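You operate a simulated robot arm through the tools that you are given. There is no shell and no other tool. Be economical: measure what you need, move in short steps, check, and stop when the job is done.

Carry out the task below with a simulated robot arm. There is one attempt and no reset: what you move stays moved.

Task
Set the chain slack on the red stay into the green.
Fine: loosen the red axle nut a quarter turn, turn the tug dial, tighten the nut, then push the red crank a sixth of a turn clockwise.
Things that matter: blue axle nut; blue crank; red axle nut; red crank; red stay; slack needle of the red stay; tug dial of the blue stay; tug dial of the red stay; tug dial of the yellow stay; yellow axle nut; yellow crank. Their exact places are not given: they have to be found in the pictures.

Only the result counts: the job must be done as asked and must still hold three seconds after the hand-in. Knocking over, shifting, dropping, spilling or breaking anything else fails it.

Robot
A 6-joint arm with a two-finger gripper, hanging from a carriage that runs on a gantry, over the field with the corners [-1342, 41], [-1341, -2059], [39, -2059], [38, 41] (x, y) and turns from -5.131 to 6.859 rad about z. Base frame: it is fixed where the carriage stands at the start and does not move with it; the origin is on the floor, on the carriage's upright axis, x ahead of it, y to its left, z up; the surface under the hand at the start is at about z = 920. Readings come in mm, rad, newtons and seconds.
With the tool pointing down near the work surface it reaches from about 100 to 540 mm from the robot's upright axis, wherever it stands. Its first joint turns from -2.897 to 2.897 rad. Places, roughly: blue axle nut [1200, 200, 1000]; blue crank [800, 200, 1000]; red axle nut [500, 200, 1000]; red crank [100, 200, 1000]; red stay [400, 200, 900]; slack needle of the red stay [300, 300, 900]; tug dial of the blue stay [1200, 300, 1000]; tug dial of the red stay [600, 300, 1000]; tug dial of the yellow stay [1900, 300, 1000]; yellow axle nut [1800, 200, 1000]; yellow crank [1400, 200, 1000]. Payload 2.45 kg.
Tool frame: the origin (TCP) lies between the finger pads and is the grasp point; the fingertips stand 26 mm ahead of it; z points along the fingers, y is the line along which they close. The gripper opens to 96 mm. The gripper's body begins 69 mm behind the TCP.
Orientation is that of the tool frame in the base frame, as [roll, pitch, yaw] about the fixed x, y, z axes, in that order (R = Rz(yaw) Ry(pitch) Rx(roll)). With the fingers straight down and closing along the base's y, the tool's x points along the base's -x, its y along +y and its z along -z.

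Tools
- The arm moves only by the tool arm_command. Its argument "motion" is a list of rows, each an object (a shift or turn left out is 0, a gripper value left out holds the last) with "slide": the shift along the tool's x, y, z in mm, a list of three; "rot": the turn, a rotation vector about the tool's x, y, z in rad, a list of three. In form: [{"slide": [x, y, z], "rot": [ax, ay, az]}, ...]. A call has 1 to 10 rows; each row is the pose to reach, as a shift and turn from the pose commanded when the call began, along the tool's axes at that moment. "jaw" is the opening in per cent of the stroke, from 0 (shut) to 100 (fully open), set as the call begins (left out, the last holds). Each row takes 0.2 s and may step no farther than 50 mm and 0.15 rad from the row before; otherwise, or with a gripper value out of range, the whole call is refused. A pose out of reach is approached as far as the arm can. The call stops where the force on the tool passes 40 N (or 10 N more than at its start, if that is more) or the arm is blocked; 0.2 s more then pass. The fingers move at their own pace and stop on an object; they squeeze with about 35 N. The grip force told is the motor's: it shows also when the fingers shut on nothing. Time passes only in rows, and 0.2 s behind the last, so rows that repeat a pose let the fingers close. The reply holds the time, the measured pose of the TCP, the force on the tool along the base axes, the opening and the grip force, in the units named above and with some noise, with the torque about the TCP (base axes, N m) and any sound that the robot's microphone picked up.
- Cameras (640 x 400 px; columns grow to the right, rows downward): "scene" is now at [199.5, 51.6, 1791.9]; the picture's right is [1.00, 0.03, 0.00], its down [0.02, -0.93, -0.36] and it looks along [-0.01, 0.36, -0.93] (base axes); focal length 274 px, centre (320, 200). "wrist" rides on the gripper at [82, 3, -98] in the tool frame; the picture's right is [-0.04, 1.00, 0.00], its down [-0.73, -0.03, -0.68] and it looks along [-0.68, -0.03, 0.73] (tool axes); focal length 256 px, centre (320, 200).
- grab_frame(camera): a new picture of that camera. No time passes.
- move_column(by): slides the trunk up (or, below 0, down) by that many mm; the arm and the scene camera ride with it, the base frame stays. It gives what a move gives, with no picture.
- drive_base(legs): drives the robot by 1 to 6 legs, each [ahead, left, turn to the left] in mm, mm and rad, along the robot's own axes; the way and the turn of a leg run together, so that a leg with both is an arc; at most 1500 mm and 3.142 rad a leg. The arm and the cameras ride along, it lands a little off, and it stops where it bumps. It keeps to its track: a leg is cut to what the track allows. It gives what a move gives.
- aim_head(pan, tilt): turns the head with the scene camera to pan (to the left, within 2.705 rad either way) and tilt (down, from -0.506 to 1.204), counted from straight ahead of the robot. It gives what a move gives.
- pixel_to_xyz(camera, pixels): for up to 12 pixels [column, row] of the newest picture of that camera ("zoom" is the newest enlarged one), the place [x, y, z] in the base frame of the surface seen there, good to about 2 mm, but the place of the scene camera against the robot may be out by one fixed shift of up to 12 mm in any direction. No time passes.
- enlarge(camera, box): a new picture of the part [left, top, right, bottom] of that camera's present view, enlarged. No time passes.
- finish_job(): hands the job in; it is judged then, once.

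Keep the steps short. Do not move on a guess: measure, check each grasp and each placing, and mend mistakes. In all there are 80 turns and 48 pictures (those below and enlarged ones count). Leave the gripper open and the arm clear of the work at the hand-in unless told otherwise, and finish with a single line.

The tools are called as name(argument=value, ...) on one line, values as JSON. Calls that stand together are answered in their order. arm_command: Moves the arm, as the interface text tells. Its arguments: {"type":"object","properties":{"motion":{"type":"array"},"jaw":{"type":"number"}},"required":["motion"]} The other tools are called the same way: move_column (by) slides the trunk up or down; drive_base (legs) drives the base; aim_head (pan, tilt) turns the head that bears the scene camera; grab_frame (camera) takes a picture; pixel_to_xyz (camera, pixels) gives the place of the surface under pixels of a picture; enlarge (camera, box) takes an enlarged picture of a part of a camera's view; finish_job () hands the job in.

At the start:

```text
clock: 0.0
ee_pos: [286.0, 254.2, 1000.5]
orientation: [-3.141, -0.001, -3.141]
wrist_force: [0.5, 0.1, -0.5]
torque: [0.0, -0.02, 0.03]
finger_gap: 95.9
gripper_force: 0.0
trunk travel left (down, up): [-525.0, 77.0]
robot x, y, heading: [-5.0, 1.5, 0.001]
head pan, tilt: [1.597, 1.201]
```

scene: 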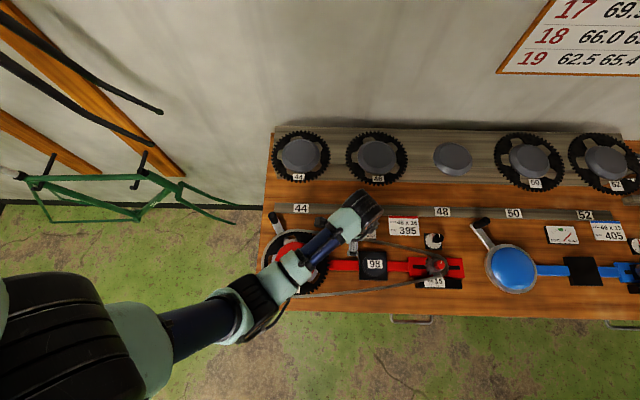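
wrist: 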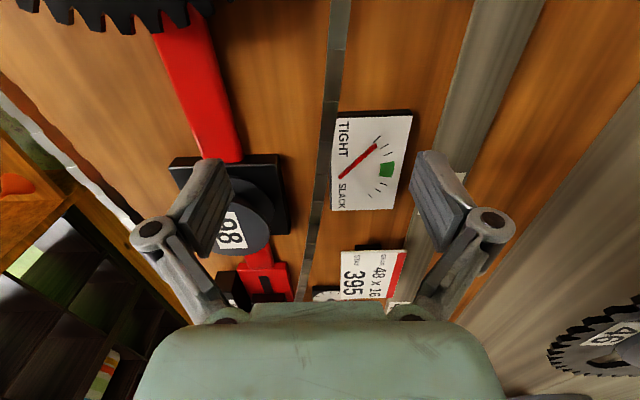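

I see the red stay at scene columns 260–465; the needle card reads toward TIGHT. I'll enlarge the red stay and the wall chart.

enlarge(camera="scene", box=[350, 190, 510, 290])

enlarge(camera="wrist", box=[160, 90, 480, 310])

```text
4.00 times, centred on (430, 240) of scene
```

zoom: 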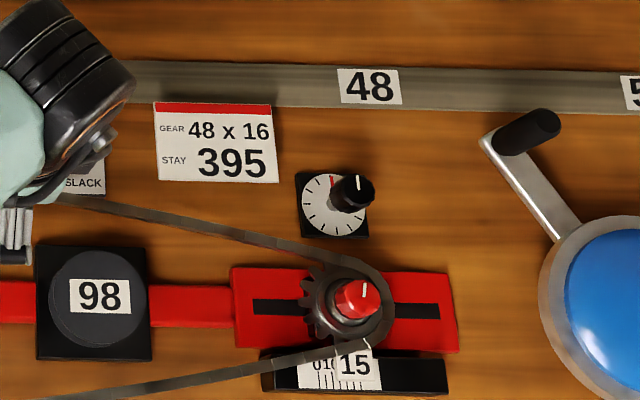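

```text
1.82 times, centred on (320, 200) of wrist
```

zoom: 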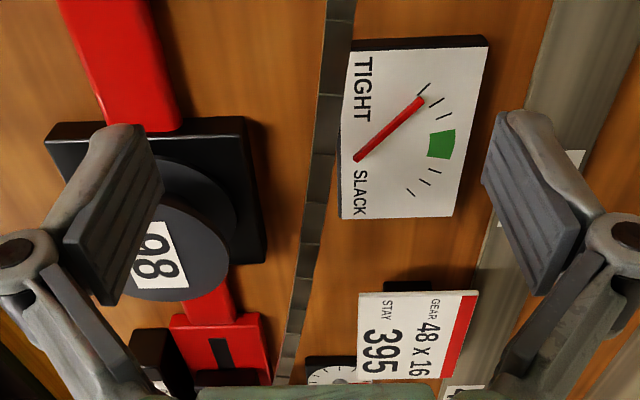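

Needle stands near TIGHT; the axle nut has a white mark, with a scale "15" below. Now the wall chart.

aim_head(pan=1.3, tilt=0.6)

grab_frame(camera="scene")

```text
clock: 1.0
ee_pos: [284.9, 253.6, 999.8]
orientation: [3.141, 0.0, 3.142]
wrist_force: [0.0, -0.2, 1.3]
torque: [0.02, -0.01, -0.01]
finger_gap: 95.9
gripper_force: 0.0
trunk travel left (down, up): [-525.0, 77.0]
robot x, y, heading: [2.6, -3.1, 0.004]
head pan, tilt: [1.3, 0.6]
```

```text
43 pictures are left
```

scene: 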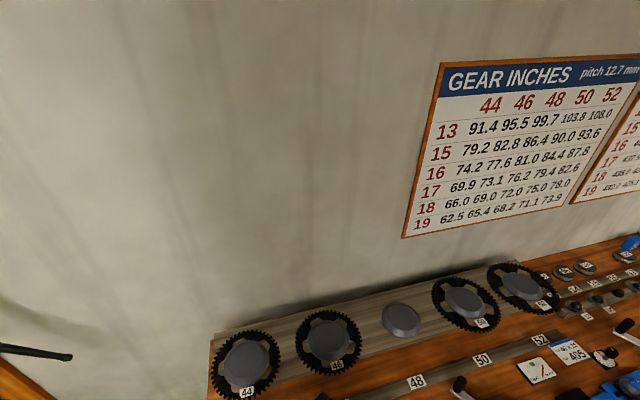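

The chart is gear inches; not needed directly. I'll aim the head back to the bench and measure the red parts.

aim_head(pan=1.1, tilt=1.1)

grab_frame(camera="scene")

```text
clock: 1.9
ee_pos: [284.5, 253.4, 1000.3]
orientation: [3.141, 0.0, 3.141]
wrist_force: [-0.2, -0.8, 0.6]
torque: [-0.01, 0.02, -0.03]
finger_gap: 96.1
gripper_force: 0.2
trunk travel left (down, up): [-525.0, 77.0]
robot x, y, heading: [-1.8, 1.4, 0.0]
head pan, tilt: [1.1, 1.1]
```

```text
42 pictures are left
```

scene: 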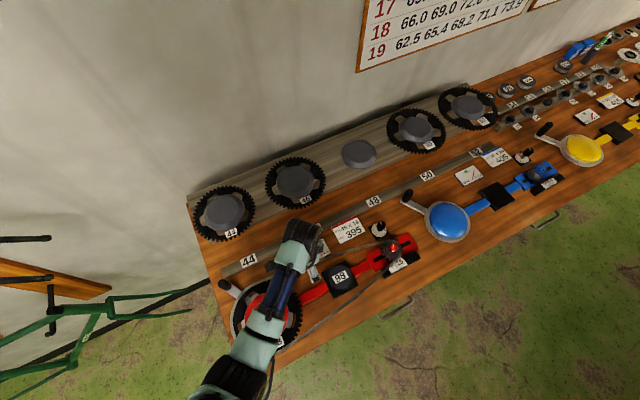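

I'll enlarge around the red stay for measuring.

enlarge(camera="scene", box=[300, 200, 460, 300])

pixel_to_xyz(camera="scene", pixels=[[393, 248], [379, 226], [378, 234], [340, 275], [222, 283], [240, 293], [410, 240], [349, 230], [355, 255], [409, 192]])

```text
4.00 times, centred on (380, 250) of scene
```

zoom: 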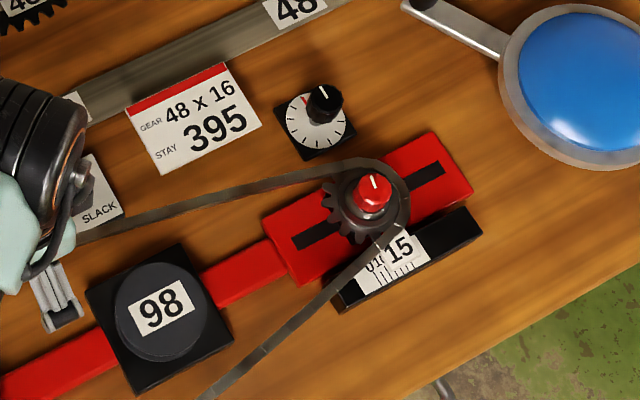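

```text
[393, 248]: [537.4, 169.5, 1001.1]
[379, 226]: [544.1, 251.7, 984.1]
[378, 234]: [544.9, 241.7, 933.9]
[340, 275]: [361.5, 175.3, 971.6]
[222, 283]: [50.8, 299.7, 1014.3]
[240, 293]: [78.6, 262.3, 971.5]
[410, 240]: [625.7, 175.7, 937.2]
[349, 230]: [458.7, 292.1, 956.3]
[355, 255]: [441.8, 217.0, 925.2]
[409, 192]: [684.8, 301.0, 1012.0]
```

Measure the knob and nut tops in the zoomed picture.

pixel_to_xyz(camera="zoom", pixels=[[326, 92], [312, 94], [340, 96], [322, 112], [298, 112], [372, 183], [358, 187], [388, 187], [372, 178], [372, 204], [370, 222], [342, 190]])

```text
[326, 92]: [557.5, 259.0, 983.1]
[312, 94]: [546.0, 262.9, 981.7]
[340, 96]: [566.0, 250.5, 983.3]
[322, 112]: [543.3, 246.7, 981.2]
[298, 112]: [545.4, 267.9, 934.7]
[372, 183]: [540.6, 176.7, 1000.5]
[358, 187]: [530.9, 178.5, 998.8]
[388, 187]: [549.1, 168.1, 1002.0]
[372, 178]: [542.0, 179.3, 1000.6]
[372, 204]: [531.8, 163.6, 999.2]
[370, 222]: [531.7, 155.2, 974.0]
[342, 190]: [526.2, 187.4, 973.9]
```

Nut top ≈ (539,172,1000), knob top ≈ (554,254,983), too far from the axis at present. I'll raise the hand, then drive the carriage toward x=38, y=41.

arm_command(motion=[{"slide": [0, 0, -40]}, {"slide": [0, 0, -80]}], jaw=50)

drive_base(legs=[[38, 38, 0]])

```text
clock: 2.5
ee_pos: [284.5, 254.2, 1081.0]
orientation: [-3.142, 0.001, -3.141]
wrist_force: [-0.4, -0.2, -0.2]
torque: [0.0, -0.02, -0.05]
finger_gap: 48.1
gripper_force: 0.0
trunk travel left (down, up): [-525.0, 77.0]
robot x, y, heading: [2.2, -4.0, -0.003]
head pan, tilt: [1.1, 1.1]
```

```text
clock: 3.5
ee_pos: [320.0, 291.1, 1081.8]
orientation: [-3.14, -0.002, 3.141]
wrist_force: [0.3, 0.0, 0.4]
torque: [-0.01, 0.02, -0.01]
finger_gap: 48.0
gripper_force: 0.1
trunk travel left (down, up): [-525.0, 77.0]
robot x, y, heading: [33.8, 34.5, 0.005]
head pan, tilt: [1.1, 1.1]
```

Now move above the nut in short steps and look with the wrist camera.

arm_command(motion=[{"slide": [-36, -20, 0]}, {"slide": [-72, -40, 0]}, {"slide": [-108, -60, 0]}, {"slide": [-144, -79, 0]}, {"slide": [-180, -99, 0]}, {"slide": [-216, -119, 0]}])

grab_frame(camera="wrist")

grab_frame(camera="scene")

```text
clock: 4.9
ee_pos: [534.6, 173.3, 1082.0]
orientation: [3.141, 0.0, -3.142]
wrist_force: [-0.2, 0.6, -0.1]
torque: [0.0, -0.03, 0.0]
finger_gap: 48.0
gripper_force: 0.0
trunk travel left (down, up): [-525.0, 77.0]
robot x, y, heading: [30.1, 38.9, 0.002]
head pan, tilt: [1.1, 1.1]
```

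```text
40 pictures are left
```

wrist: 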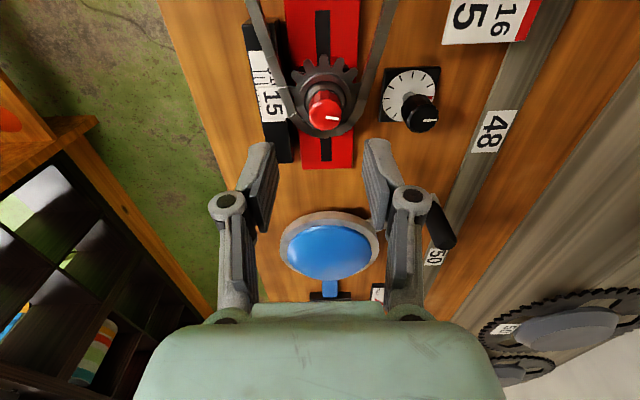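

```text
39 pictures are left
```

scene: 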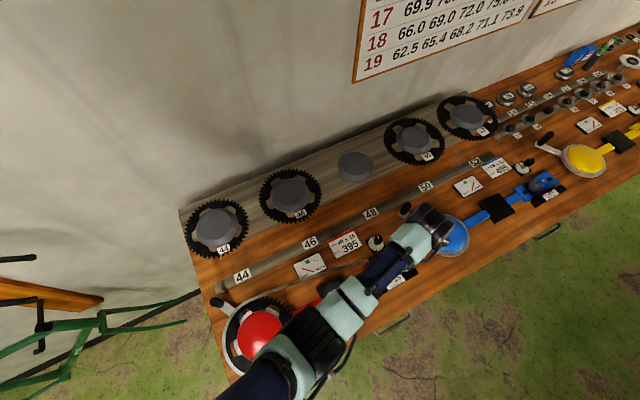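

Red nut at wrist (325,110), knob at (420,112). Measure both.

pixel_to_xyz(camera="wrist", pixels=[[325, 110], [325, 100], [325, 121], [310, 112], [340, 112], [420, 112], [406, 112], [436, 114], [421, 123], [421, 104], [410, 85], [345, 130]])

enlarge(camera="wrist", box=[240, 40, 480, 190])

```text
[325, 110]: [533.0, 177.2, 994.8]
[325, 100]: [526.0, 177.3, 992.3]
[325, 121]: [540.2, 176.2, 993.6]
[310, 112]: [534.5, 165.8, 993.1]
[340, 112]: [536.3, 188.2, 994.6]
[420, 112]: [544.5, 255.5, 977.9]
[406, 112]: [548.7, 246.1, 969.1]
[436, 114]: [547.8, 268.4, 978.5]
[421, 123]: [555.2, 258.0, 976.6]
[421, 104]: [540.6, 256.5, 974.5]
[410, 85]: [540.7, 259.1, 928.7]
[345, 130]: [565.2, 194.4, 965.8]
```

```text
2.67 times, centred on (360, 115) of wrist
```

zoom: 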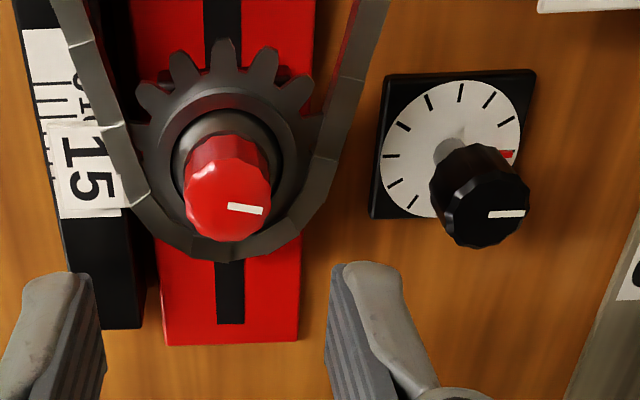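

Nut centre ≈ (534.5, 177, 994), knob ≈ (548, 257, 977). I'll shift 4 mm in +y and descend so tips are at z≈977.

arm_command(motion=[{"slide": [0, 4, 0]}, {"slide": [0, 4, 40]}, {"slide": [0, 4, 65]}, {"slide": [0, 4, 79]}])

grab_frame(camera="wrist")

```text
clock: 5.9
ee_pos: [537.3, 176.0, 1002.8]
orientation: [-3.141, 0.0, 3.141]
wrist_force: [0.5, 0.8, 0.2]
torque: [0.02, 0.02, 0.02]
finger_gap: 47.9
gripper_force: 0.1
trunk travel left (down, up): [-525.0, 77.0]
robot x, y, heading: [35.7, 36.2, 0.001]
head pan, tilt: [1.1, 1.1]
```

```text
37 pictures are left
```

wrist: 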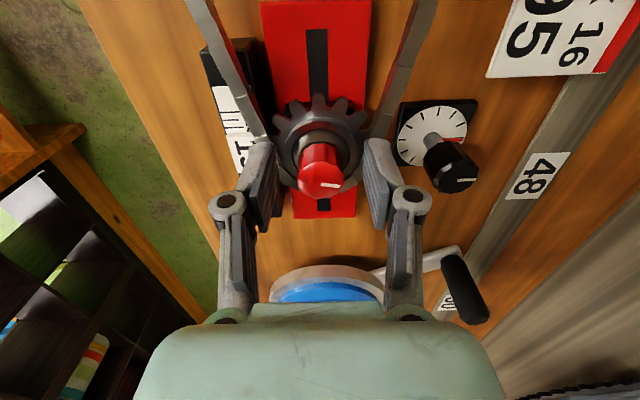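

Nut sits between the fingers laterally; check depth along x.

pixel_to_xyz(camera="wrist", pixels=[[320, 183], [320, 172], [320, 195], [300, 182], [342, 182], [320, 155], [268, 165], [372, 165], [445, 185], [436, 165]])

```text
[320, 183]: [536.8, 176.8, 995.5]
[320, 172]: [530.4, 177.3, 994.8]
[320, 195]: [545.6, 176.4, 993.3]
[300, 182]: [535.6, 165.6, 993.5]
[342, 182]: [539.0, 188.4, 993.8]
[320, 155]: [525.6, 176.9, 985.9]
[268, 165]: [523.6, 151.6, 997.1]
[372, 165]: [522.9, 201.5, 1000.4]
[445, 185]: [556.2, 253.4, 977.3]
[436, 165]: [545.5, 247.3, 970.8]
```

Aligned within 1 mm. Close on the nut.

arm_command(motion=[{"slide": [0, 0, 0]}, {"slide": [0, 0, 0]}, {"slide": [0, 0, 0]}], jaw=0)

```text
clock: 6.7
ee_pos: [535.7, 176.7, 1002.5]
orientation: [-3.141, -0.001, 3.141]
wrist_force: [2.4, 0.9, -5.3]
torque: [0.09, -0.17, 0.0]
finger_gap: 24.3
gripper_force: 44.5
trunk travel left (down, up): [-525.0, 77.0]
robot x, y, heading: [36.2, 39.7, 0.002]
head pan, tilt: [1.1, 1.1]
```

Gripped at 24.3 mm. Turn counter-clockwise (tool −z) by a quarter turn; first half of it.

arm_command(motion=[{"rot": [0, 0, -0.14]}, {"rot": [0, 0, -0.28]}, {"rot": [0, 0, -0.42]}, {"rot": [0, 0, -0.56]}, {"rot": [0, 0, -0.7]}, {"rot": [0, 0, -0.8]}])

grab_frame(camera="wrist")

```text
clock: 8.1
ee_pos: [535.3, 174.2, 1001.9]
orientation: [-3.14, -0.002, -2.341]
wrist_force: [10.6, -5.5, -25.7]
torque: [0.37, -0.83, -0.06]
finger_gap: 24.1
gripper_force: 44.9
trunk travel left (down, up): [-525.0, 77.0]
robot x, y, heading: [34.9, 36.2, -0.003]
head pan, tilt: [1.1, 1.1]
```

```text
36 pictures are left
```

wrist: 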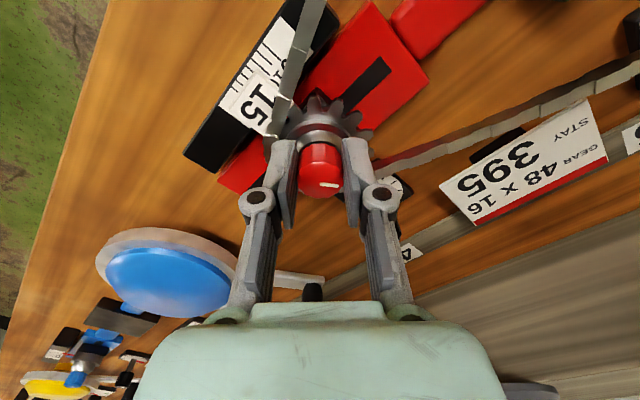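

The nut turned along with the fingers (mark keeps its place in the hand's view), but force grows to −26 N in z; I'll ease the hand 1.5 mm down and see.

arm_command(motion=[{"slide": [0, 0, 1]}, {"slide": [0, 0, 1.5]}])

```text
clock: 8.7
ee_pos: [537.3, 174.5, 1002.3]
orientation: [-3.138, -0.001, -2.341]
wrist_force: [10.4, -9.2, -6.9]
torque: [-0.97, 0.74, -0.07]
finger_gap: 24.1
gripper_force: 45.3
trunk travel left (down, up): [-525.0, 77.0]
robot x, y, heading: [35.1, 33.5, -0.001]
head pan, tilt: [1.1, 1.1]
```

Force eased. Continue the rest of the quarter turn with a slight ease.

arm_command(motion=[{"slide": [0, -0.3, 0.1], "rot": [0, 0, -0.14]}, {"slide": [0, -0.5, 0.3], "rot": [0, 0, -0.28]}, {"slide": [0, -0.6, 0.5], "rot": [0, 0, -0.42]}, {"slide": [0, -0.6, 0.7], "rot": [0, 0, -0.56]}, {"slide": [0, -0.6, 0.9], "rot": [0, 0, -0.7]}, {"slide": [0, -0.6, 1.0], "rot": [0, 0, -0.78]}])

grab_frame(camera="wrist")

```text
clock: 10.1
ee_pos: [538.5, 173.0, 1001.7]
orientation: [-3.137, -0.002, -1.56]
wrist_force: [3.2, -15.7, 32.8]
torque: [-0.32, -0.11, -0.05]
finger_gap: 24.6
gripper_force: 45.5
trunk travel left (down, up): [-525.0, 77.0]
robot x, y, heading: [37.7, 35.7, -0.001]
head pan, tilt: [1.1, 1.1]
```

```text
35 pictures are left
```

wrist: 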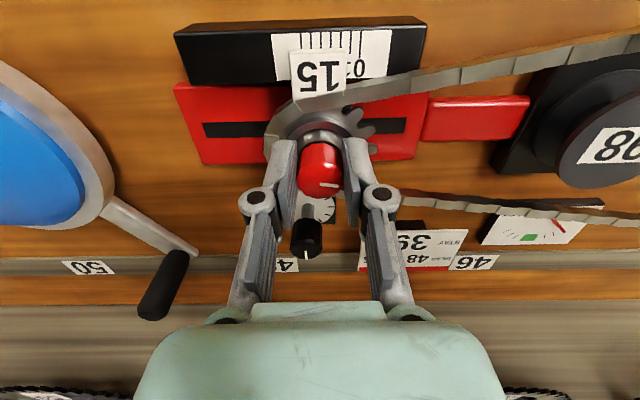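

The nut has turned a quarter. Open, then lift away.

arm_command(motion=[{"slide": [0, 0, 0]}, {"slide": [0, 0, 0]}, {"slide": [0, 0, 0]}], jaw=50)

arm_command(motion=[{"slide": [0, 0, -40]}])

grab_frame(camera="wrist")

```text
clock: 10.9
ee_pos: [535.3, 175.4, 998.1]
orientation: [3.14, 0.0, -1.562]
wrist_force: [-0.3, -0.1, 0.1]
torque: [-0.04, -0.02, 0.01]
finger_gap: 48.1
gripper_force: 0.1
trunk travel left (down, up): [-525.0, 77.0]
robot x, y, heading: [35.2, 37.5, 0.001]
head pan, tilt: [1.1, 1.1]
```

```text
clock: 11.3
ee_pos: [534.5, 177.1, 1041.3]
orientation: [3.14, 0.001, -1.563]
wrist_force: [-0.8, -0.5, 0.1]
torque: [0.05, -0.03, -0.03]
finger_gap: 48.1
gripper_force: 0.1
trunk travel left (down, up): [-525.0, 77.0]
robot x, y, heading: [37.5, 37.0, 0.002]
head pan, tilt: [1.1, 1.1]
```

```text
34 pictures are left
```

wrist: 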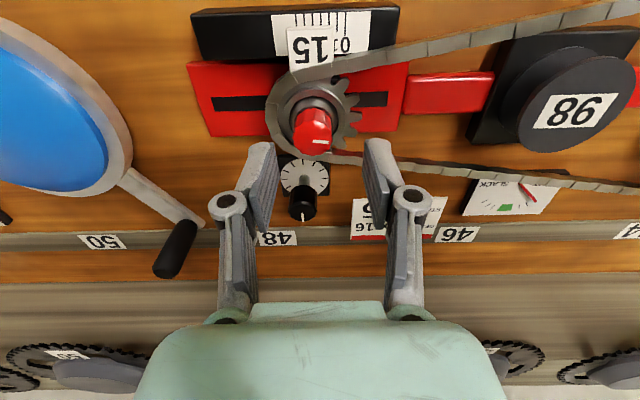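

Nut mark now turned; needle visible at (525,195). Measure the knob from here and zoom on the needle.

pixel_to_xyz(camera="wrist", pixels=[[302, 212], [302, 222], [302, 203], [291, 212], [315, 212], [303, 193], [304, 175], [313, 140], [505, 195], [343, 160]])

enlarge(camera="wrist", box=[260, 100, 580, 300])

```text
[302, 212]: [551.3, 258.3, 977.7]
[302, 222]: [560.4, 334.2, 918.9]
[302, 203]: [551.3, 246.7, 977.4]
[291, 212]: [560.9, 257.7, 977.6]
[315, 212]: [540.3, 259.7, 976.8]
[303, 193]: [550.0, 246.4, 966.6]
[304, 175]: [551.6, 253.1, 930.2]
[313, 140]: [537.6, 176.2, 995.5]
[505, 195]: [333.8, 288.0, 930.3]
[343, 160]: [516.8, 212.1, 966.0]
```

```text
2.00 times, centred on (420, 200) of wrist
```

zoom: 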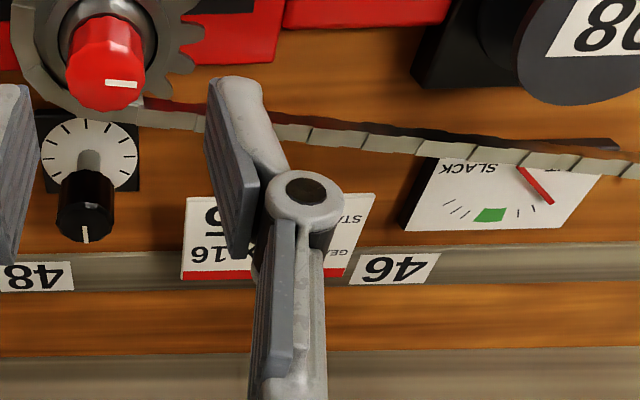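

Knob ≈ (551,256), top 977. Move above it (tool −x 79, tool −y 15), then check.

arm_command(motion=[{"slide": [-40, -7, 0]}, {"slide": [-79, -15, 0]}, {"slide": [-79, -15, 20]}])

grab_frame(camera="wrist")

```text
clock: 12.1
ee_pos: [551.1, 256.7, 1021.6]
orientation: [-3.141, 0.001, -1.562]
wrist_force: [0.4, -0.4, -1.4]
torque: [-0.01, -0.01, 0.0]
finger_gap: 48.2
gripper_force: 0.0
trunk travel left (down, up): [-525.0, 77.0]
robot x, y, heading: [35.8, 37.1, 0.001]
head pan, tilt: [1.1, 1.1]
```

```text
32 pictures are left
```

wrist: 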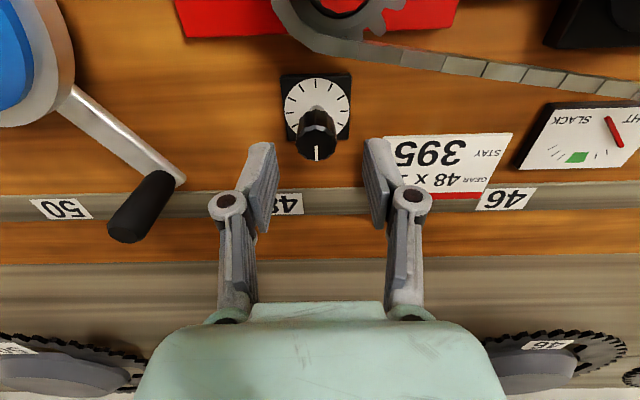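

Reached; knob centred at (316,140). Descend to z≈984 and close.

arm_command(motion=[{"slide": [0, 0, 20]}, {"slide": [0, 0, 37]}])

grab_frame(camera="wrist")

pixel_to_xyz(camera="wrist", pixels=[[320, 190], [320, 180], [320, 200], [305, 185], [335, 185], [620, 150]])

```text
clock: 12.7
ee_pos: [545.9, 253.0, 988.4]
orientation: [3.142, 0.0, -1.562]
wrist_force: [0.5, 0.6, 0.0]
torque: [-0.01, 0.04, 0.02]
finger_gap: 47.7
gripper_force: 0.0
out of reach, approached as far as the arm can: row 2
trunk travel left (down, up): [-525.0, 77.0]
robot x, y, heading: [35.0, 33.9, -0.004]
head pan, tilt: [1.1, 1.1]
```

```text
31 pictures are left
```

wrist: 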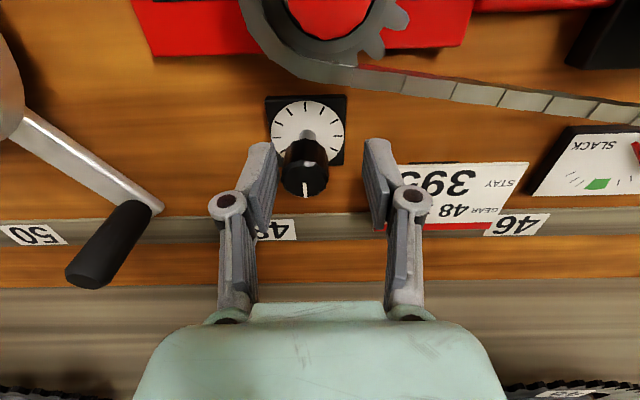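

```text
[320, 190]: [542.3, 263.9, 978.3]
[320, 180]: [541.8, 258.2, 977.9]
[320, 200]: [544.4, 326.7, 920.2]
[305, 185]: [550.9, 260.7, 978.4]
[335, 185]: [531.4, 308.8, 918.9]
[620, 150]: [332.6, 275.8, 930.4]
```

Out of reach near full stretch at low height. I'll lift back, recentre, then lower by the trunk instead.

arm_command(motion=[{"slide": [0, 0, -38]}, {"slide": [-4, -5, -38]}, {"slide": [-4, -5, -38]}])

move_column(by=-20)

grab_frame(camera="wrist")

pixel_to_xyz(camera="wrist", pixels=[[316, 155], [316, 145], [316, 162], [304, 155], [330, 155]])

```text
clock: 13.5
ee_pos: [549.8, 257.0, 1025.2]
orientation: [3.141, 0.0, -1.562]
wrist_force: [0.5, 0.1, 0.0]
torque: [0.02, -0.01, 0.01]
finger_gap: 48.0
gripper_force: 0.1
trunk travel left (down, up): [-525.0, 77.0]
robot x, y, heading: [32.8, 37.5, 0.0]
head pan, tilt: [1.1, 1.1]
```

```text
clock: 14.1
ee_pos: [550.1, 257.6, 1005.8]
orientation: [3.141, -0.001, -1.562]
wrist_force: [0.1, 0.2, -0.2]
torque: [0.01, -0.01, 0.03]
finger_gap: 48.3
gripper_force: 0.1
trunk travel left (down, up): [-505.0, 97.0]
robot x, y, heading: [34.2, 37.9, 0.001]
head pan, tilt: [1.1, 1.1]
```

```text
30 pictures are left
```

wrist: 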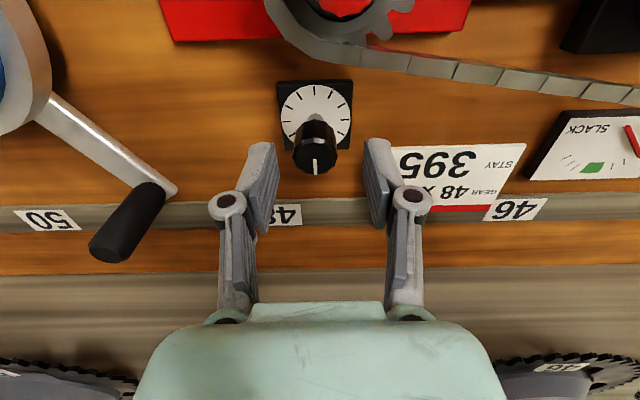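

```text
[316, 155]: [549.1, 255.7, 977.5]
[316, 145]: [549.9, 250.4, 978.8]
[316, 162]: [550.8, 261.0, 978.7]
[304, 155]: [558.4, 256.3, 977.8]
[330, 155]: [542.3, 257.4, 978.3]
```

Centred over knob (550,256). Trunk down 24 more, then close.

move_column(by=-24)

arm_command(motion=[{"slide": [0, 0, 0]}, {"slide": [0, 0, 0]}, {"slide": [0, 0, 0]}], jaw=0)

grab_frame(camera="wrist")

```text
clock: 14.8
ee_pos: [550.8, 258.0, 982.1]
orientation: [-3.141, 0.0, -1.562]
wrist_force: [-0.2, 0.2, 0.4]
torque: [-0.02, 0.01, 0.04]
finger_gap: 48.3
gripper_force: 0.1
trunk travel left (down, up): [-481.0, 121.0]
robot x, y, heading: [37.7, 36.5, 0.002]
head pan, tilt: [1.1, 1.1]
```

```text
clock: 15.6
ee_pos: [553.6, 257.0, 981.6]
orientation: [-3.138, 0.0, -1.561]
wrist_force: [13.2, 0.3, -4.7]
torque: [0.6, -0.48, -0.02]
finger_gap: 25.5
gripper_force: 44.7
trunk travel left (down, up): [-481.0, 121.0]
robot x, y, heading: [33.4, 36.8, -0.001]
head pan, tilt: [1.1, 1.1]
```

```text
29 pictures are left
```

wrist: 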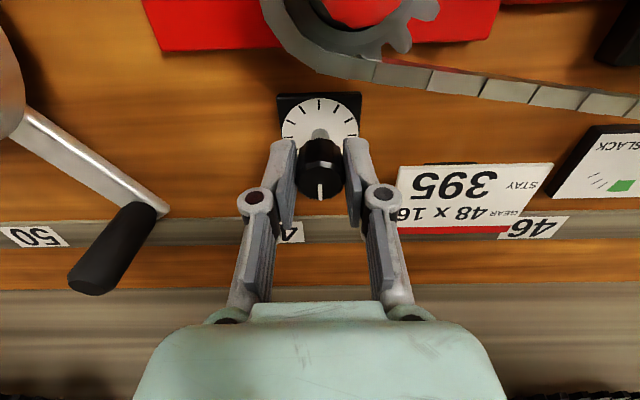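

Gripped (25.5 mm). Ease 1 mm in +x and test-turn counter-clockwise 0.4 rad; then read the needle via the scene camera.

arm_command(motion=[{"slide": [0, -1, 0]}, {"slide": [0, -1, 0], "rot": [0, 0, -0.14]}, {"slide": [0, -1, 0], "rot": [0, 0, -0.28]}, {"slide": [0, -1, 0], "rot": [0, 0, -0.4]}])

grab_frame(camera="scene")

```text
clock: 16.6
ee_pos: [554.4, 257.0, 983.3]
orientation: [-3.138, -0.001, -1.159]
wrist_force: [15.2, 0.0, -2.3]
torque: [-0.1, -0.48, -0.24]
finger_gap: 25.5
gripper_force: 45.7
trunk travel left (down, up): [-481.0, 121.0]
robot x, y, heading: [36.3, 35.4, -0.001]
head pan, tilt: [1.1, 1.1]
```

```text
28 pictures are left
```

scene: 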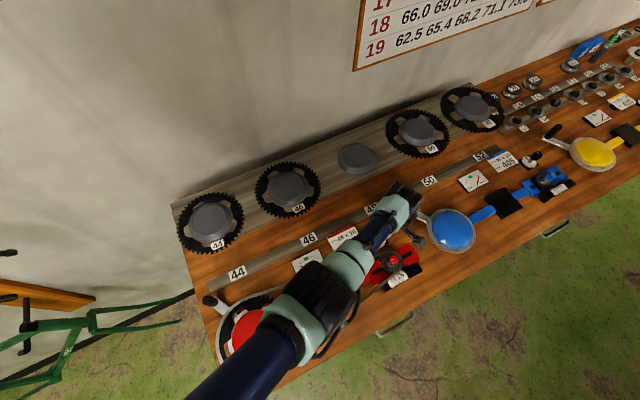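

enlarge(camera="scene", box=[276, 230, 356, 280])

grab_frame(camera="wrist")

```text
8.00 times, centred on (316, 255) of scene
```

zoom: 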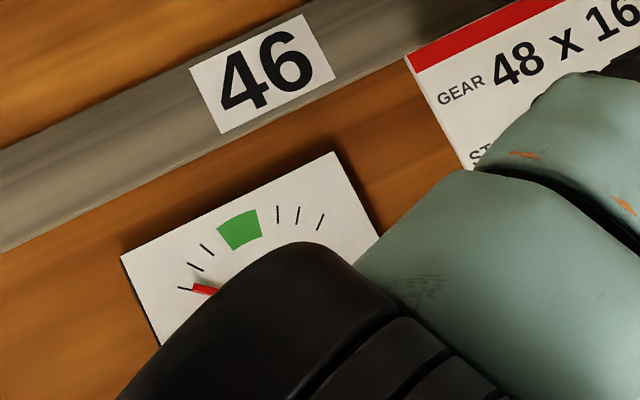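

```text
26 pictures are left
```

wrist: 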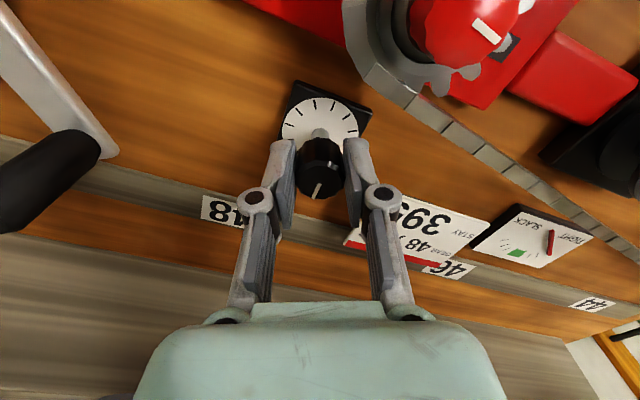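

The knob's mark slanted relative to the fingers: the knob did not follow (slipped, likely at its end stop). Try clockwise instead: back and 0.4 beyond.

arm_command(motion=[{"rot": [0, 0, 0.14]}, {"rot": [0, 0, 0.28]}, {"rot": [0, 0, 0.42]}, {"rot": [0, 0, 0.56]}, {"rot": [0, 0, 0.7]}, {"rot": [0, 0, 0.8]}])

grab_frame(camera="wrist")

```text
clock: 18.0
ee_pos: [554.1, 255.8, 981.4]
orientation: [3.141, 0.002, -1.964]
wrist_force: [-3.7, -2.2, 27.3]
torque: [-0.16, 0.22, 0.03]
finger_gap: 25.4
gripper_force: 45.1
trunk travel left (down, up): [-481.0, 121.0]
robot x, y, heading: [34.9, 35.1, 0.004]
head pan, tilt: [1.1, 1.1]
```

```text
25 pictures are left
```

wrist: 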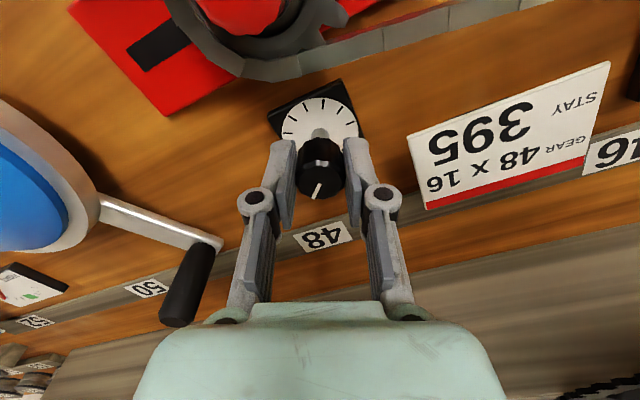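

The knob now followed (mark unchanged in the hand). Read the needle in the scene view.

enlarge(camera="scene", box=[266, 225, 426, 325])

```text
4.00 times, centred on (346, 275) of scene
```

zoom: 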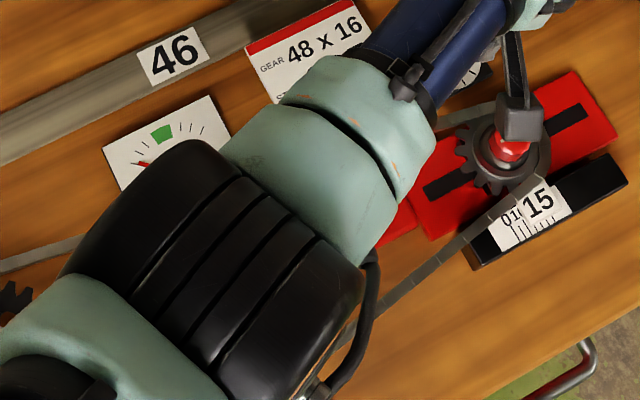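

enlarge(camera="scene", box=[286, 243, 326, 275])

```text
12.50 times, centred on (306, 259) of scene
```

zoom: 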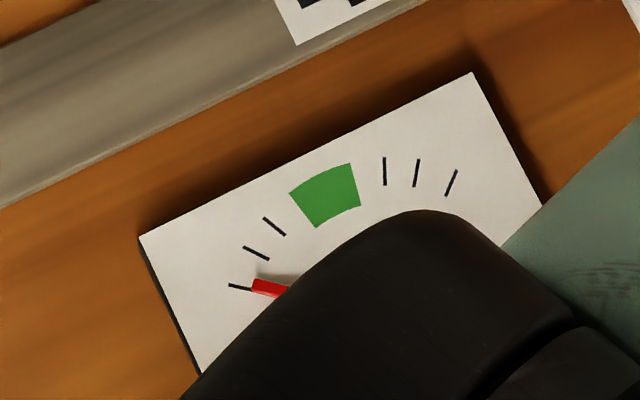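

Needle still near the first tick (maybe pinned there). Ease up 1 mm and turn another 1.2 rad clockwise, then compare.

arm_command(motion=[{"slide": [0, 0, -1], "rot": [0, 0, 0.14]}, {"slide": [0, 0, -1.2], "rot": [0, 0, 0.28]}, {"slide": [0, 0, -1.4], "rot": [0, 0, 0.42]}, {"slide": [0, 0, -1.5], "rot": [0, 0, 0.56]}, {"slide": [0, 0, -1.5], "rot": [0, 0, 0.7]}, {"slide": [0, 0, -1.5], "rot": [0, 0, 0.84]}, {"slide": [0, 0, -1.5], "rot": [0, 0, 0.98]}, {"slide": [0, 0, -1.5], "rot": [0, 0, 1.12]}])

grab_frame(camera="wrist")

enlarge(camera="scene", box=[276, 235, 356, 285])

```text
clock: 19.8
ee_pos: [551.9, 258.3, 981.1]
orientation: [3.139, -0.001, -3.083]
wrist_force: [5.9, 8.4, -5.0]
torque: [0.16, -0.07, 0.04]
finger_gap: 25.5
gripper_force: 45.1
trunk travel left (down, up): [-481.0, 121.0]
robot x, y, heading: [35.7, 36.0, 0.002]
head pan, tilt: [1.1, 1.1]
```

```text
22 pictures are left
```

wrist: 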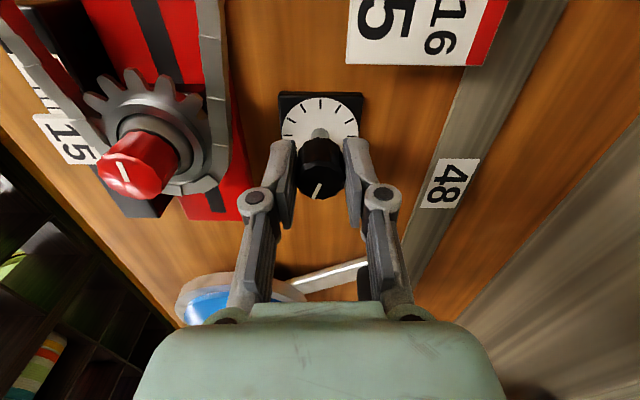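

```text
8.00 times, centred on (316, 260) of scene
```

zoom: 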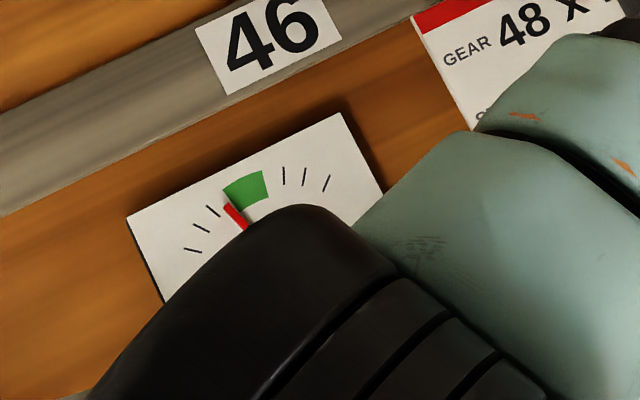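

Needle has moved to just short of the green. Turn 0.28 rad more clockwise.

arm_command(motion=[{"rot": [0, 0, 0.14]}, {"rot": [0, 0, 0.28]}, {"rot": [0, 0, 0.28]}])

enlarge(camera="scene", box=[286, 243, 326, 275])

```text
clock: 20.6
ee_pos: [552.4, 259.6, 982.3]
orientation: [3.14, 0.001, 2.92]
wrist_force: [5.5, 13.9, -11.8]
torque: [0.17, -1.08, 0.02]
finger_gap: 25.4
gripper_force: 44.7
trunk travel left (down, up): [-481.0, 121.0]
robot x, y, heading: [35.4, 37.7, -0.003]
head pan, tilt: [1.1, 1.1]
```

```text
12.50 times, centred on (306, 259) of scene
```

zoom: 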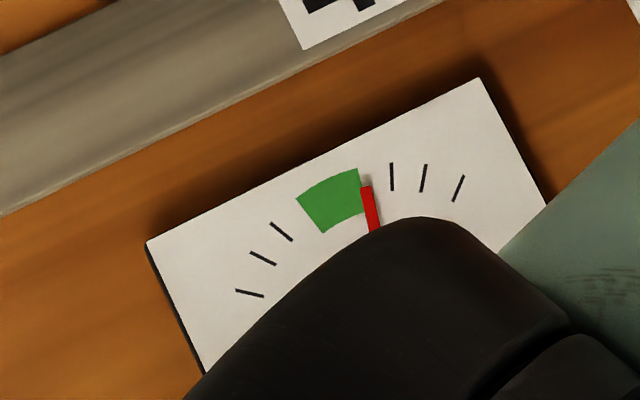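

Overshot to the slack edge (about 30° of needle for 0.28 rad). Turn back 0.14 rad and read.

arm_command(motion=[{"rot": [0, 0, -0.14]}, {"rot": [0, 0, -0.14]}])

enlarge(camera="scene", box=[286, 243, 326, 275])

```text
clock: 21.2
ee_pos: [551.0, 258.3, 982.7]
orientation: [3.14, 0.0, 3.062]
wrist_force: [12.8, 16.2, -23.1]
torque: [0.47, -0.2, 0.05]
finger_gap: 25.6
gripper_force: 45.1
trunk travel left (down, up): [-481.0, 121.0]
robot x, y, heading: [32.9, 34.9, 0.0]
head pan, tilt: [1.1, 1.1]
```

```text
12.50 times, centred on (306, 259) of scene
```

zoom: 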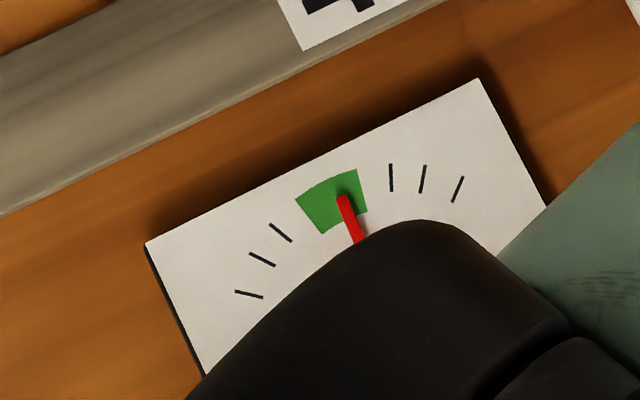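

In the green, slightly slack of centre. Trim 0.04 back, then release and lift straight up by arm/trunk.

arm_command(motion=[{"rot": [0, 0, -0.04]}, {"rot": [0, 0, -0.04]}])

arm_command(motion=[{"slide": [0, 0, 0]}, {"slide": [0, 0, 0]}, {"slide": [0, 0, 0]}], jaw=45)

move_column(by=44)

arm_command(motion=[{"slide": [0, 0, -15]}, {"slide": [0, -40, -15]}, {"slide": [14, -80, -15]}])

grab_frame(camera="wrist")

enlarge(camera="scene", box=[266, 235, 346, 285])

```text
clock: 21.8
ee_pos: [552.9, 258.9, 981.7]
orientation: [3.139, -0.002, 3.102]
wrist_force: [9.1, 13.7, -19.2]
torque: [0.34, 0.09, 0.04]
finger_gap: 25.4
gripper_force: 44.2
trunk travel left (down, up): [-481.0, 121.0]
robot x, y, heading: [35.0, 33.3, -0.002]
head pan, tilt: [1.1, 1.1]
```

```text
clock: 22.6
ee_pos: [552.1, 256.4, 981.1]
orientation: [3.141, -0.002, 3.101]
wrist_force: [-0.5, 0.6, -0.5]
torque: [0.02, 0.0, -0.04]
finger_gap: 43.3
gripper_force: 0.0
trunk travel left (down, up): [-481.0, 121.0]
robot x, y, heading: [37.4, 36.2, -0.001]
head pan, tilt: [1.1, 1.1]
```

```text
clock: 23.5
ee_pos: [551.5, 256.2, 1025.4]
orientation: [3.14, 0.0, 3.101]
wrist_force: [0.2, -0.3, -0.2]
torque: [0.0, 0.01, -0.02]
finger_gap: 43.2
gripper_force: 0.0
trunk travel left (down, up): [-525.0, 77.0]
robot x, y, heading: [36.4, 35.7, 0.003]
head pan, tilt: [1.1, 1.1]
```

```text
clock: 24.3
ee_pos: [534.4, 176.9, 1039.9]
orientation: [3.14, 0.0, 3.101]
wrist_force: [0.6, 0.0, 0.1]
torque: [-0.04, 0.02, -0.01]
finger_gap: 43.1
gripper_force: 0.0
trunk travel left (down, up): [-525.0, 77.0]
robot x, y, heading: [30.5, 37.4, 0.0]
head pan, tilt: [1.1, 1.1]
```

```text
18 pictures are left
```

wrist: 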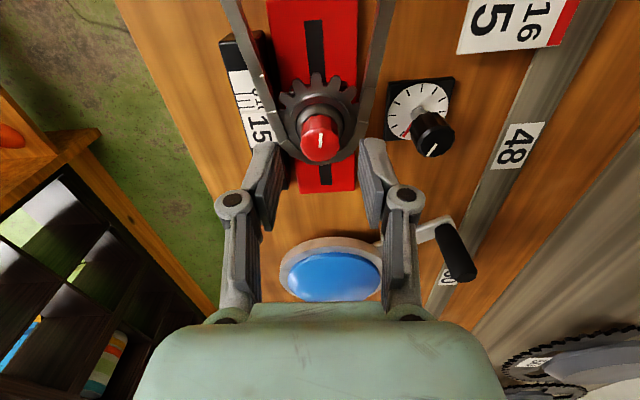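

```text
8.00 times, centred on (306, 260) of scene
```

zoom: 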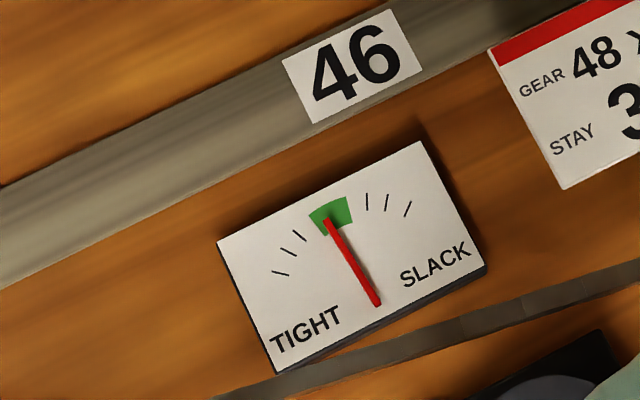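

Needle sits at the middle of the green. Measure the nut, then pre-turn the hand CCW so the tightening turn stays inside the tested range.

pixel_to_xyz(camera="wrist", pixels=[[320, 140], [320, 130], [320, 152], [302, 140], [338, 140]])

arm_command(motion=[{"rot": [0, 0, -0.15]}, {"rot": [0, 0, -0.3]}, {"rot": [0, 0, -0.45]}, {"rot": [0, 0, -0.6]}, {"rot": [0, 0, -0.75]}, {"rot": [0, 0, -0.9]}, {"rot": [0, 0, -1.05]}, {"rot": [0, 0, -1.2]}, {"rot": [0, 0, -1.35]}, {"rot": [0, 0, -1.5]}])

```text
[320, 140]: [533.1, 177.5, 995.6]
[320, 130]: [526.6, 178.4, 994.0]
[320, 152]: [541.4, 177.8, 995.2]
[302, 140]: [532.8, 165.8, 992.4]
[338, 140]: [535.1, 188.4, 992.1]
```

```text
clock: 26.5
ee_pos: [534.0, 177.0, 1040.3]
orientation: [3.141, 0.001, -1.68]
wrist_force: [-0.9, 0.2, 1.1]
torque: [0.01, 0.03, -0.03]
finger_gap: 43.3
gripper_force: 0.1
trunk travel left (down, up): [-525.0, 77.0]
robot x, y, heading: [34.8, 37.7, -0.001]
head pan, tilt: [1.1, 1.1]
```

Aligned over the nut (534,177). Descend to z≈1001 and close.

arm_command(motion=[{"rot": [0, 0, -0.1]}, {"slide": [0, 0, 22], "rot": [0, 0, -0.1]}, {"slide": [0, 0, 38.5], "rot": [0, 0, -0.1]}])

arm_command(motion=[{"slide": [0, 0, 0]}, {"slide": [0, 0, 0]}, {"slide": [0, 0, 0]}], jaw=0)

```text
clock: 27.3
ee_pos: [534.2, 177.2, 1002.8]
orientation: [-3.141, -0.001, -1.581]
wrist_force: [0.5, 0.1, -0.3]
torque: [-0.01, -0.02, 0.02]
finger_gap: 43.1
gripper_force: 0.0
trunk travel left (down, up): [-525.0, 77.0]
robot x, y, heading: [34.1, 37.1, 0.001]
head pan, tilt: [1.1, 1.1]
```

```text
clock: 28.1
ee_pos: [538.4, 176.5, 1003.0]
orientation: [-3.138, 0.0, -1.582]
wrist_force: [11.7, -2.8, 0.7]
torque: [0.45, -0.56, 0.0]
finger_gap: 24.3
gripper_force: 44.6
trunk travel left (down, up): [-525.0, 77.0]
robot x, y, heading: [36.4, 38.6, 0.001]
head pan, tilt: [1.1, 1.1]
```

Gripped. Ease 1 mm in +x and turn clockwise the first half.

arm_command(motion=[{"slide": [0, -1, 0]}, {"slide": [0, -1, 0], "rot": [0, 0, 0.14]}, {"slide": [0, -1, 0], "rot": [0, 0, 0.28]}, {"slide": [0, -1, 0], "rot": [0, 0, 0.42]}, {"slide": [0, -1, 0], "rot": [0, 0, 0.56]}, {"slide": [0, -1, 0], "rot": [0, 0, 0.7]}, {"slide": [0, -1, 0], "rot": [0, 0, 0.8]}])

enlarge(camera="scene", box=[266, 235, 346, 285])

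```text
clock: 29.7
ee_pos: [538.7, 177.4, 1002.7]
orientation: [-3.139, 0.001, -2.386]
wrist_force: [11.7, 0.3, 8.2]
torque: [-0.67, 0.4, -0.01]
finger_gap: 24.0
gripper_force: 45.3
trunk travel left (down, up): [-525.0, 77.0]
robot x, y, heading: [37.2, 33.8, -0.004]
head pan, tilt: [1.1, 1.1]
```

```text
8.00 times, centred on (306, 260) of scene
```

zoom: 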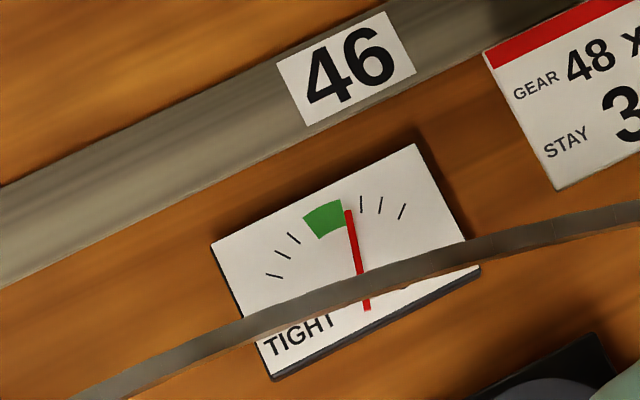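

Tightening shifts the needle toward slack. Finish the turn, then see the total effect.

arm_command(motion=[{"rot": [0, 0, 0.14]}, {"rot": [0, 0, 0.28]}, {"rot": [0, 0, 0.42]}, {"rot": [0, 0, 0.56]}, {"rot": [0, 0, 0.7]}, {"rot": [0, 0, 0.78]}])

enlarge(camera="scene", box=[266, 235, 346, 285])

grab_frame(camera="wrist")

```text
clock: 31.1
ee_pos: [538.4, 176.6, 1003.9]
orientation: [3.141, 0.002, 3.119]
wrist_force: [9.5, -2.4, 8.1]
torque: [-0.07, -0.81, 0.09]
finger_gap: 24.3
gripper_force: 45.2
trunk travel left (down, up): [-525.0, 77.0]
robot x, y, heading: [34.2, 35.2, -0.003]
head pan, tilt: [1.1, 1.1]
```

```text
8.00 times, centred on (306, 260) of scene
```

zoom: 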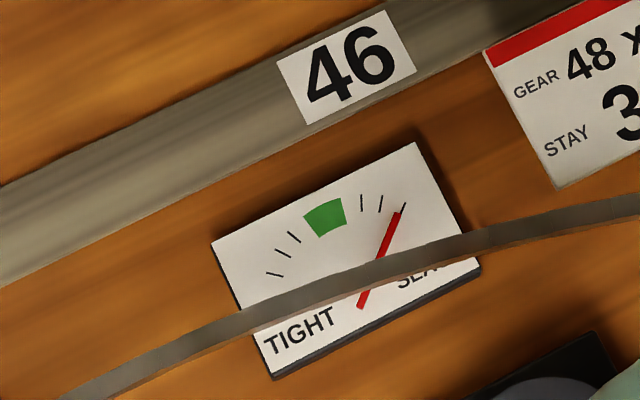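

```text
14 pictures are left
```

wrist: 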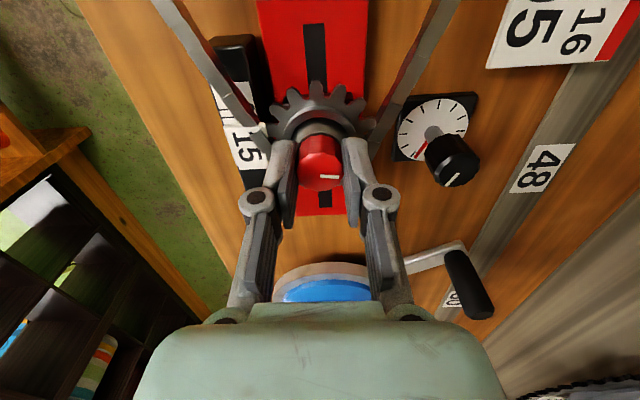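

Tightening creeps the needle about 40° to slack (now near last slack tick). I'll loosen the nut again and see where the needle goes, to compensate with the dial.

arm_command(motion=[{"slide": [0, 0, 0.5], "rot": [0, 0, -0.15]}, {"slide": [0, 0, 0.5], "rot": [0, 0, -0.3]}, {"slide": [0, 0, 0.5], "rot": [0, 0, -0.45]}, {"slide": [0, 0, 0.5], "rot": [0, 0, -0.6]}, {"slide": [0, 0, 0.5], "rot": [0, 0, -0.75]}, {"slide": [0, 0, 0.5], "rot": [0, 0, -0.8]}])

arm_command(motion=[{"rot": [0, 0, -0.15]}, {"rot": [0, 0, -0.3]}, {"rot": [0, 0, -0.45]}, {"rot": [0, 0, -0.6]}, {"rot": [0, 0, -0.75]}, {"rot": [0, 0, -0.78]}])

arm_command(motion=[{"slide": [0, 0, 0]}, {"slide": [0, 0, 0]}, {"slide": [0, 0, 0]}], jaw=45)

enlarge(camera="scene", box=[266, 235, 346, 285])

```text
clock: 32.5
ee_pos: [539.4, 176.2, 1003.9]
orientation: [-3.14, 0.004, -2.36]
wrist_force: [11.1, -0.2, 14.4]
torque: [0.31, -0.5, 0.02]
finger_gap: 24.5
gripper_force: 45.0
trunk travel left (down, up): [-525.0, 77.0]
robot x, y, heading: [33.6, 37.2, 0.003]
head pan, tilt: [1.1, 1.1]
```

```text
clock: 33.9
ee_pos: [538.0, 177.2, 1003.5]
orientation: [-3.14, 0.001, -1.579]
wrist_force: [11.0, -2.7, 11.6]
torque: [0.67, -0.29, 0.02]
finger_gap: 24.2
gripper_force: 44.9
trunk travel left (down, up): [-525.0, 77.0]
robot x, y, heading: [30.3, 38.9, -0.001]
head pan, tilt: [1.1, 1.1]
```

```text
clock: 34.7
ee_pos: [535.3, 175.9, 1000.6]
orientation: [3.138, -0.001, -1.583]
wrist_force: [-0.3, -1.0, -0.5]
torque: [0.02, -0.02, 0.01]
finger_gap: 43.1
gripper_force: 0.0
trunk travel left (down, up): [-525.0, 77.0]
robot x, y, heading: [33.5, 36.7, -0.002]
head pan, tilt: [1.1, 1.1]
```

```text
8.00 times, centred on (306, 260) of scene
```

zoom: 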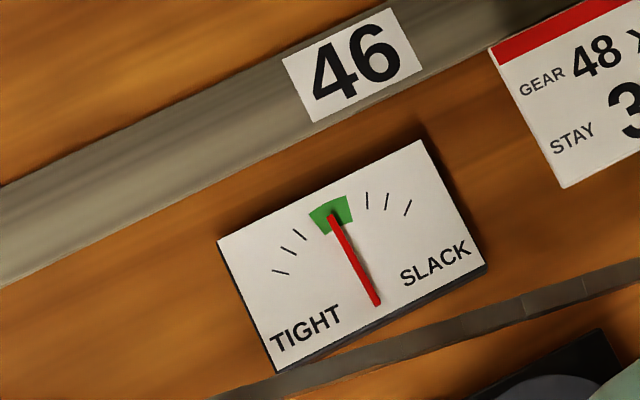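

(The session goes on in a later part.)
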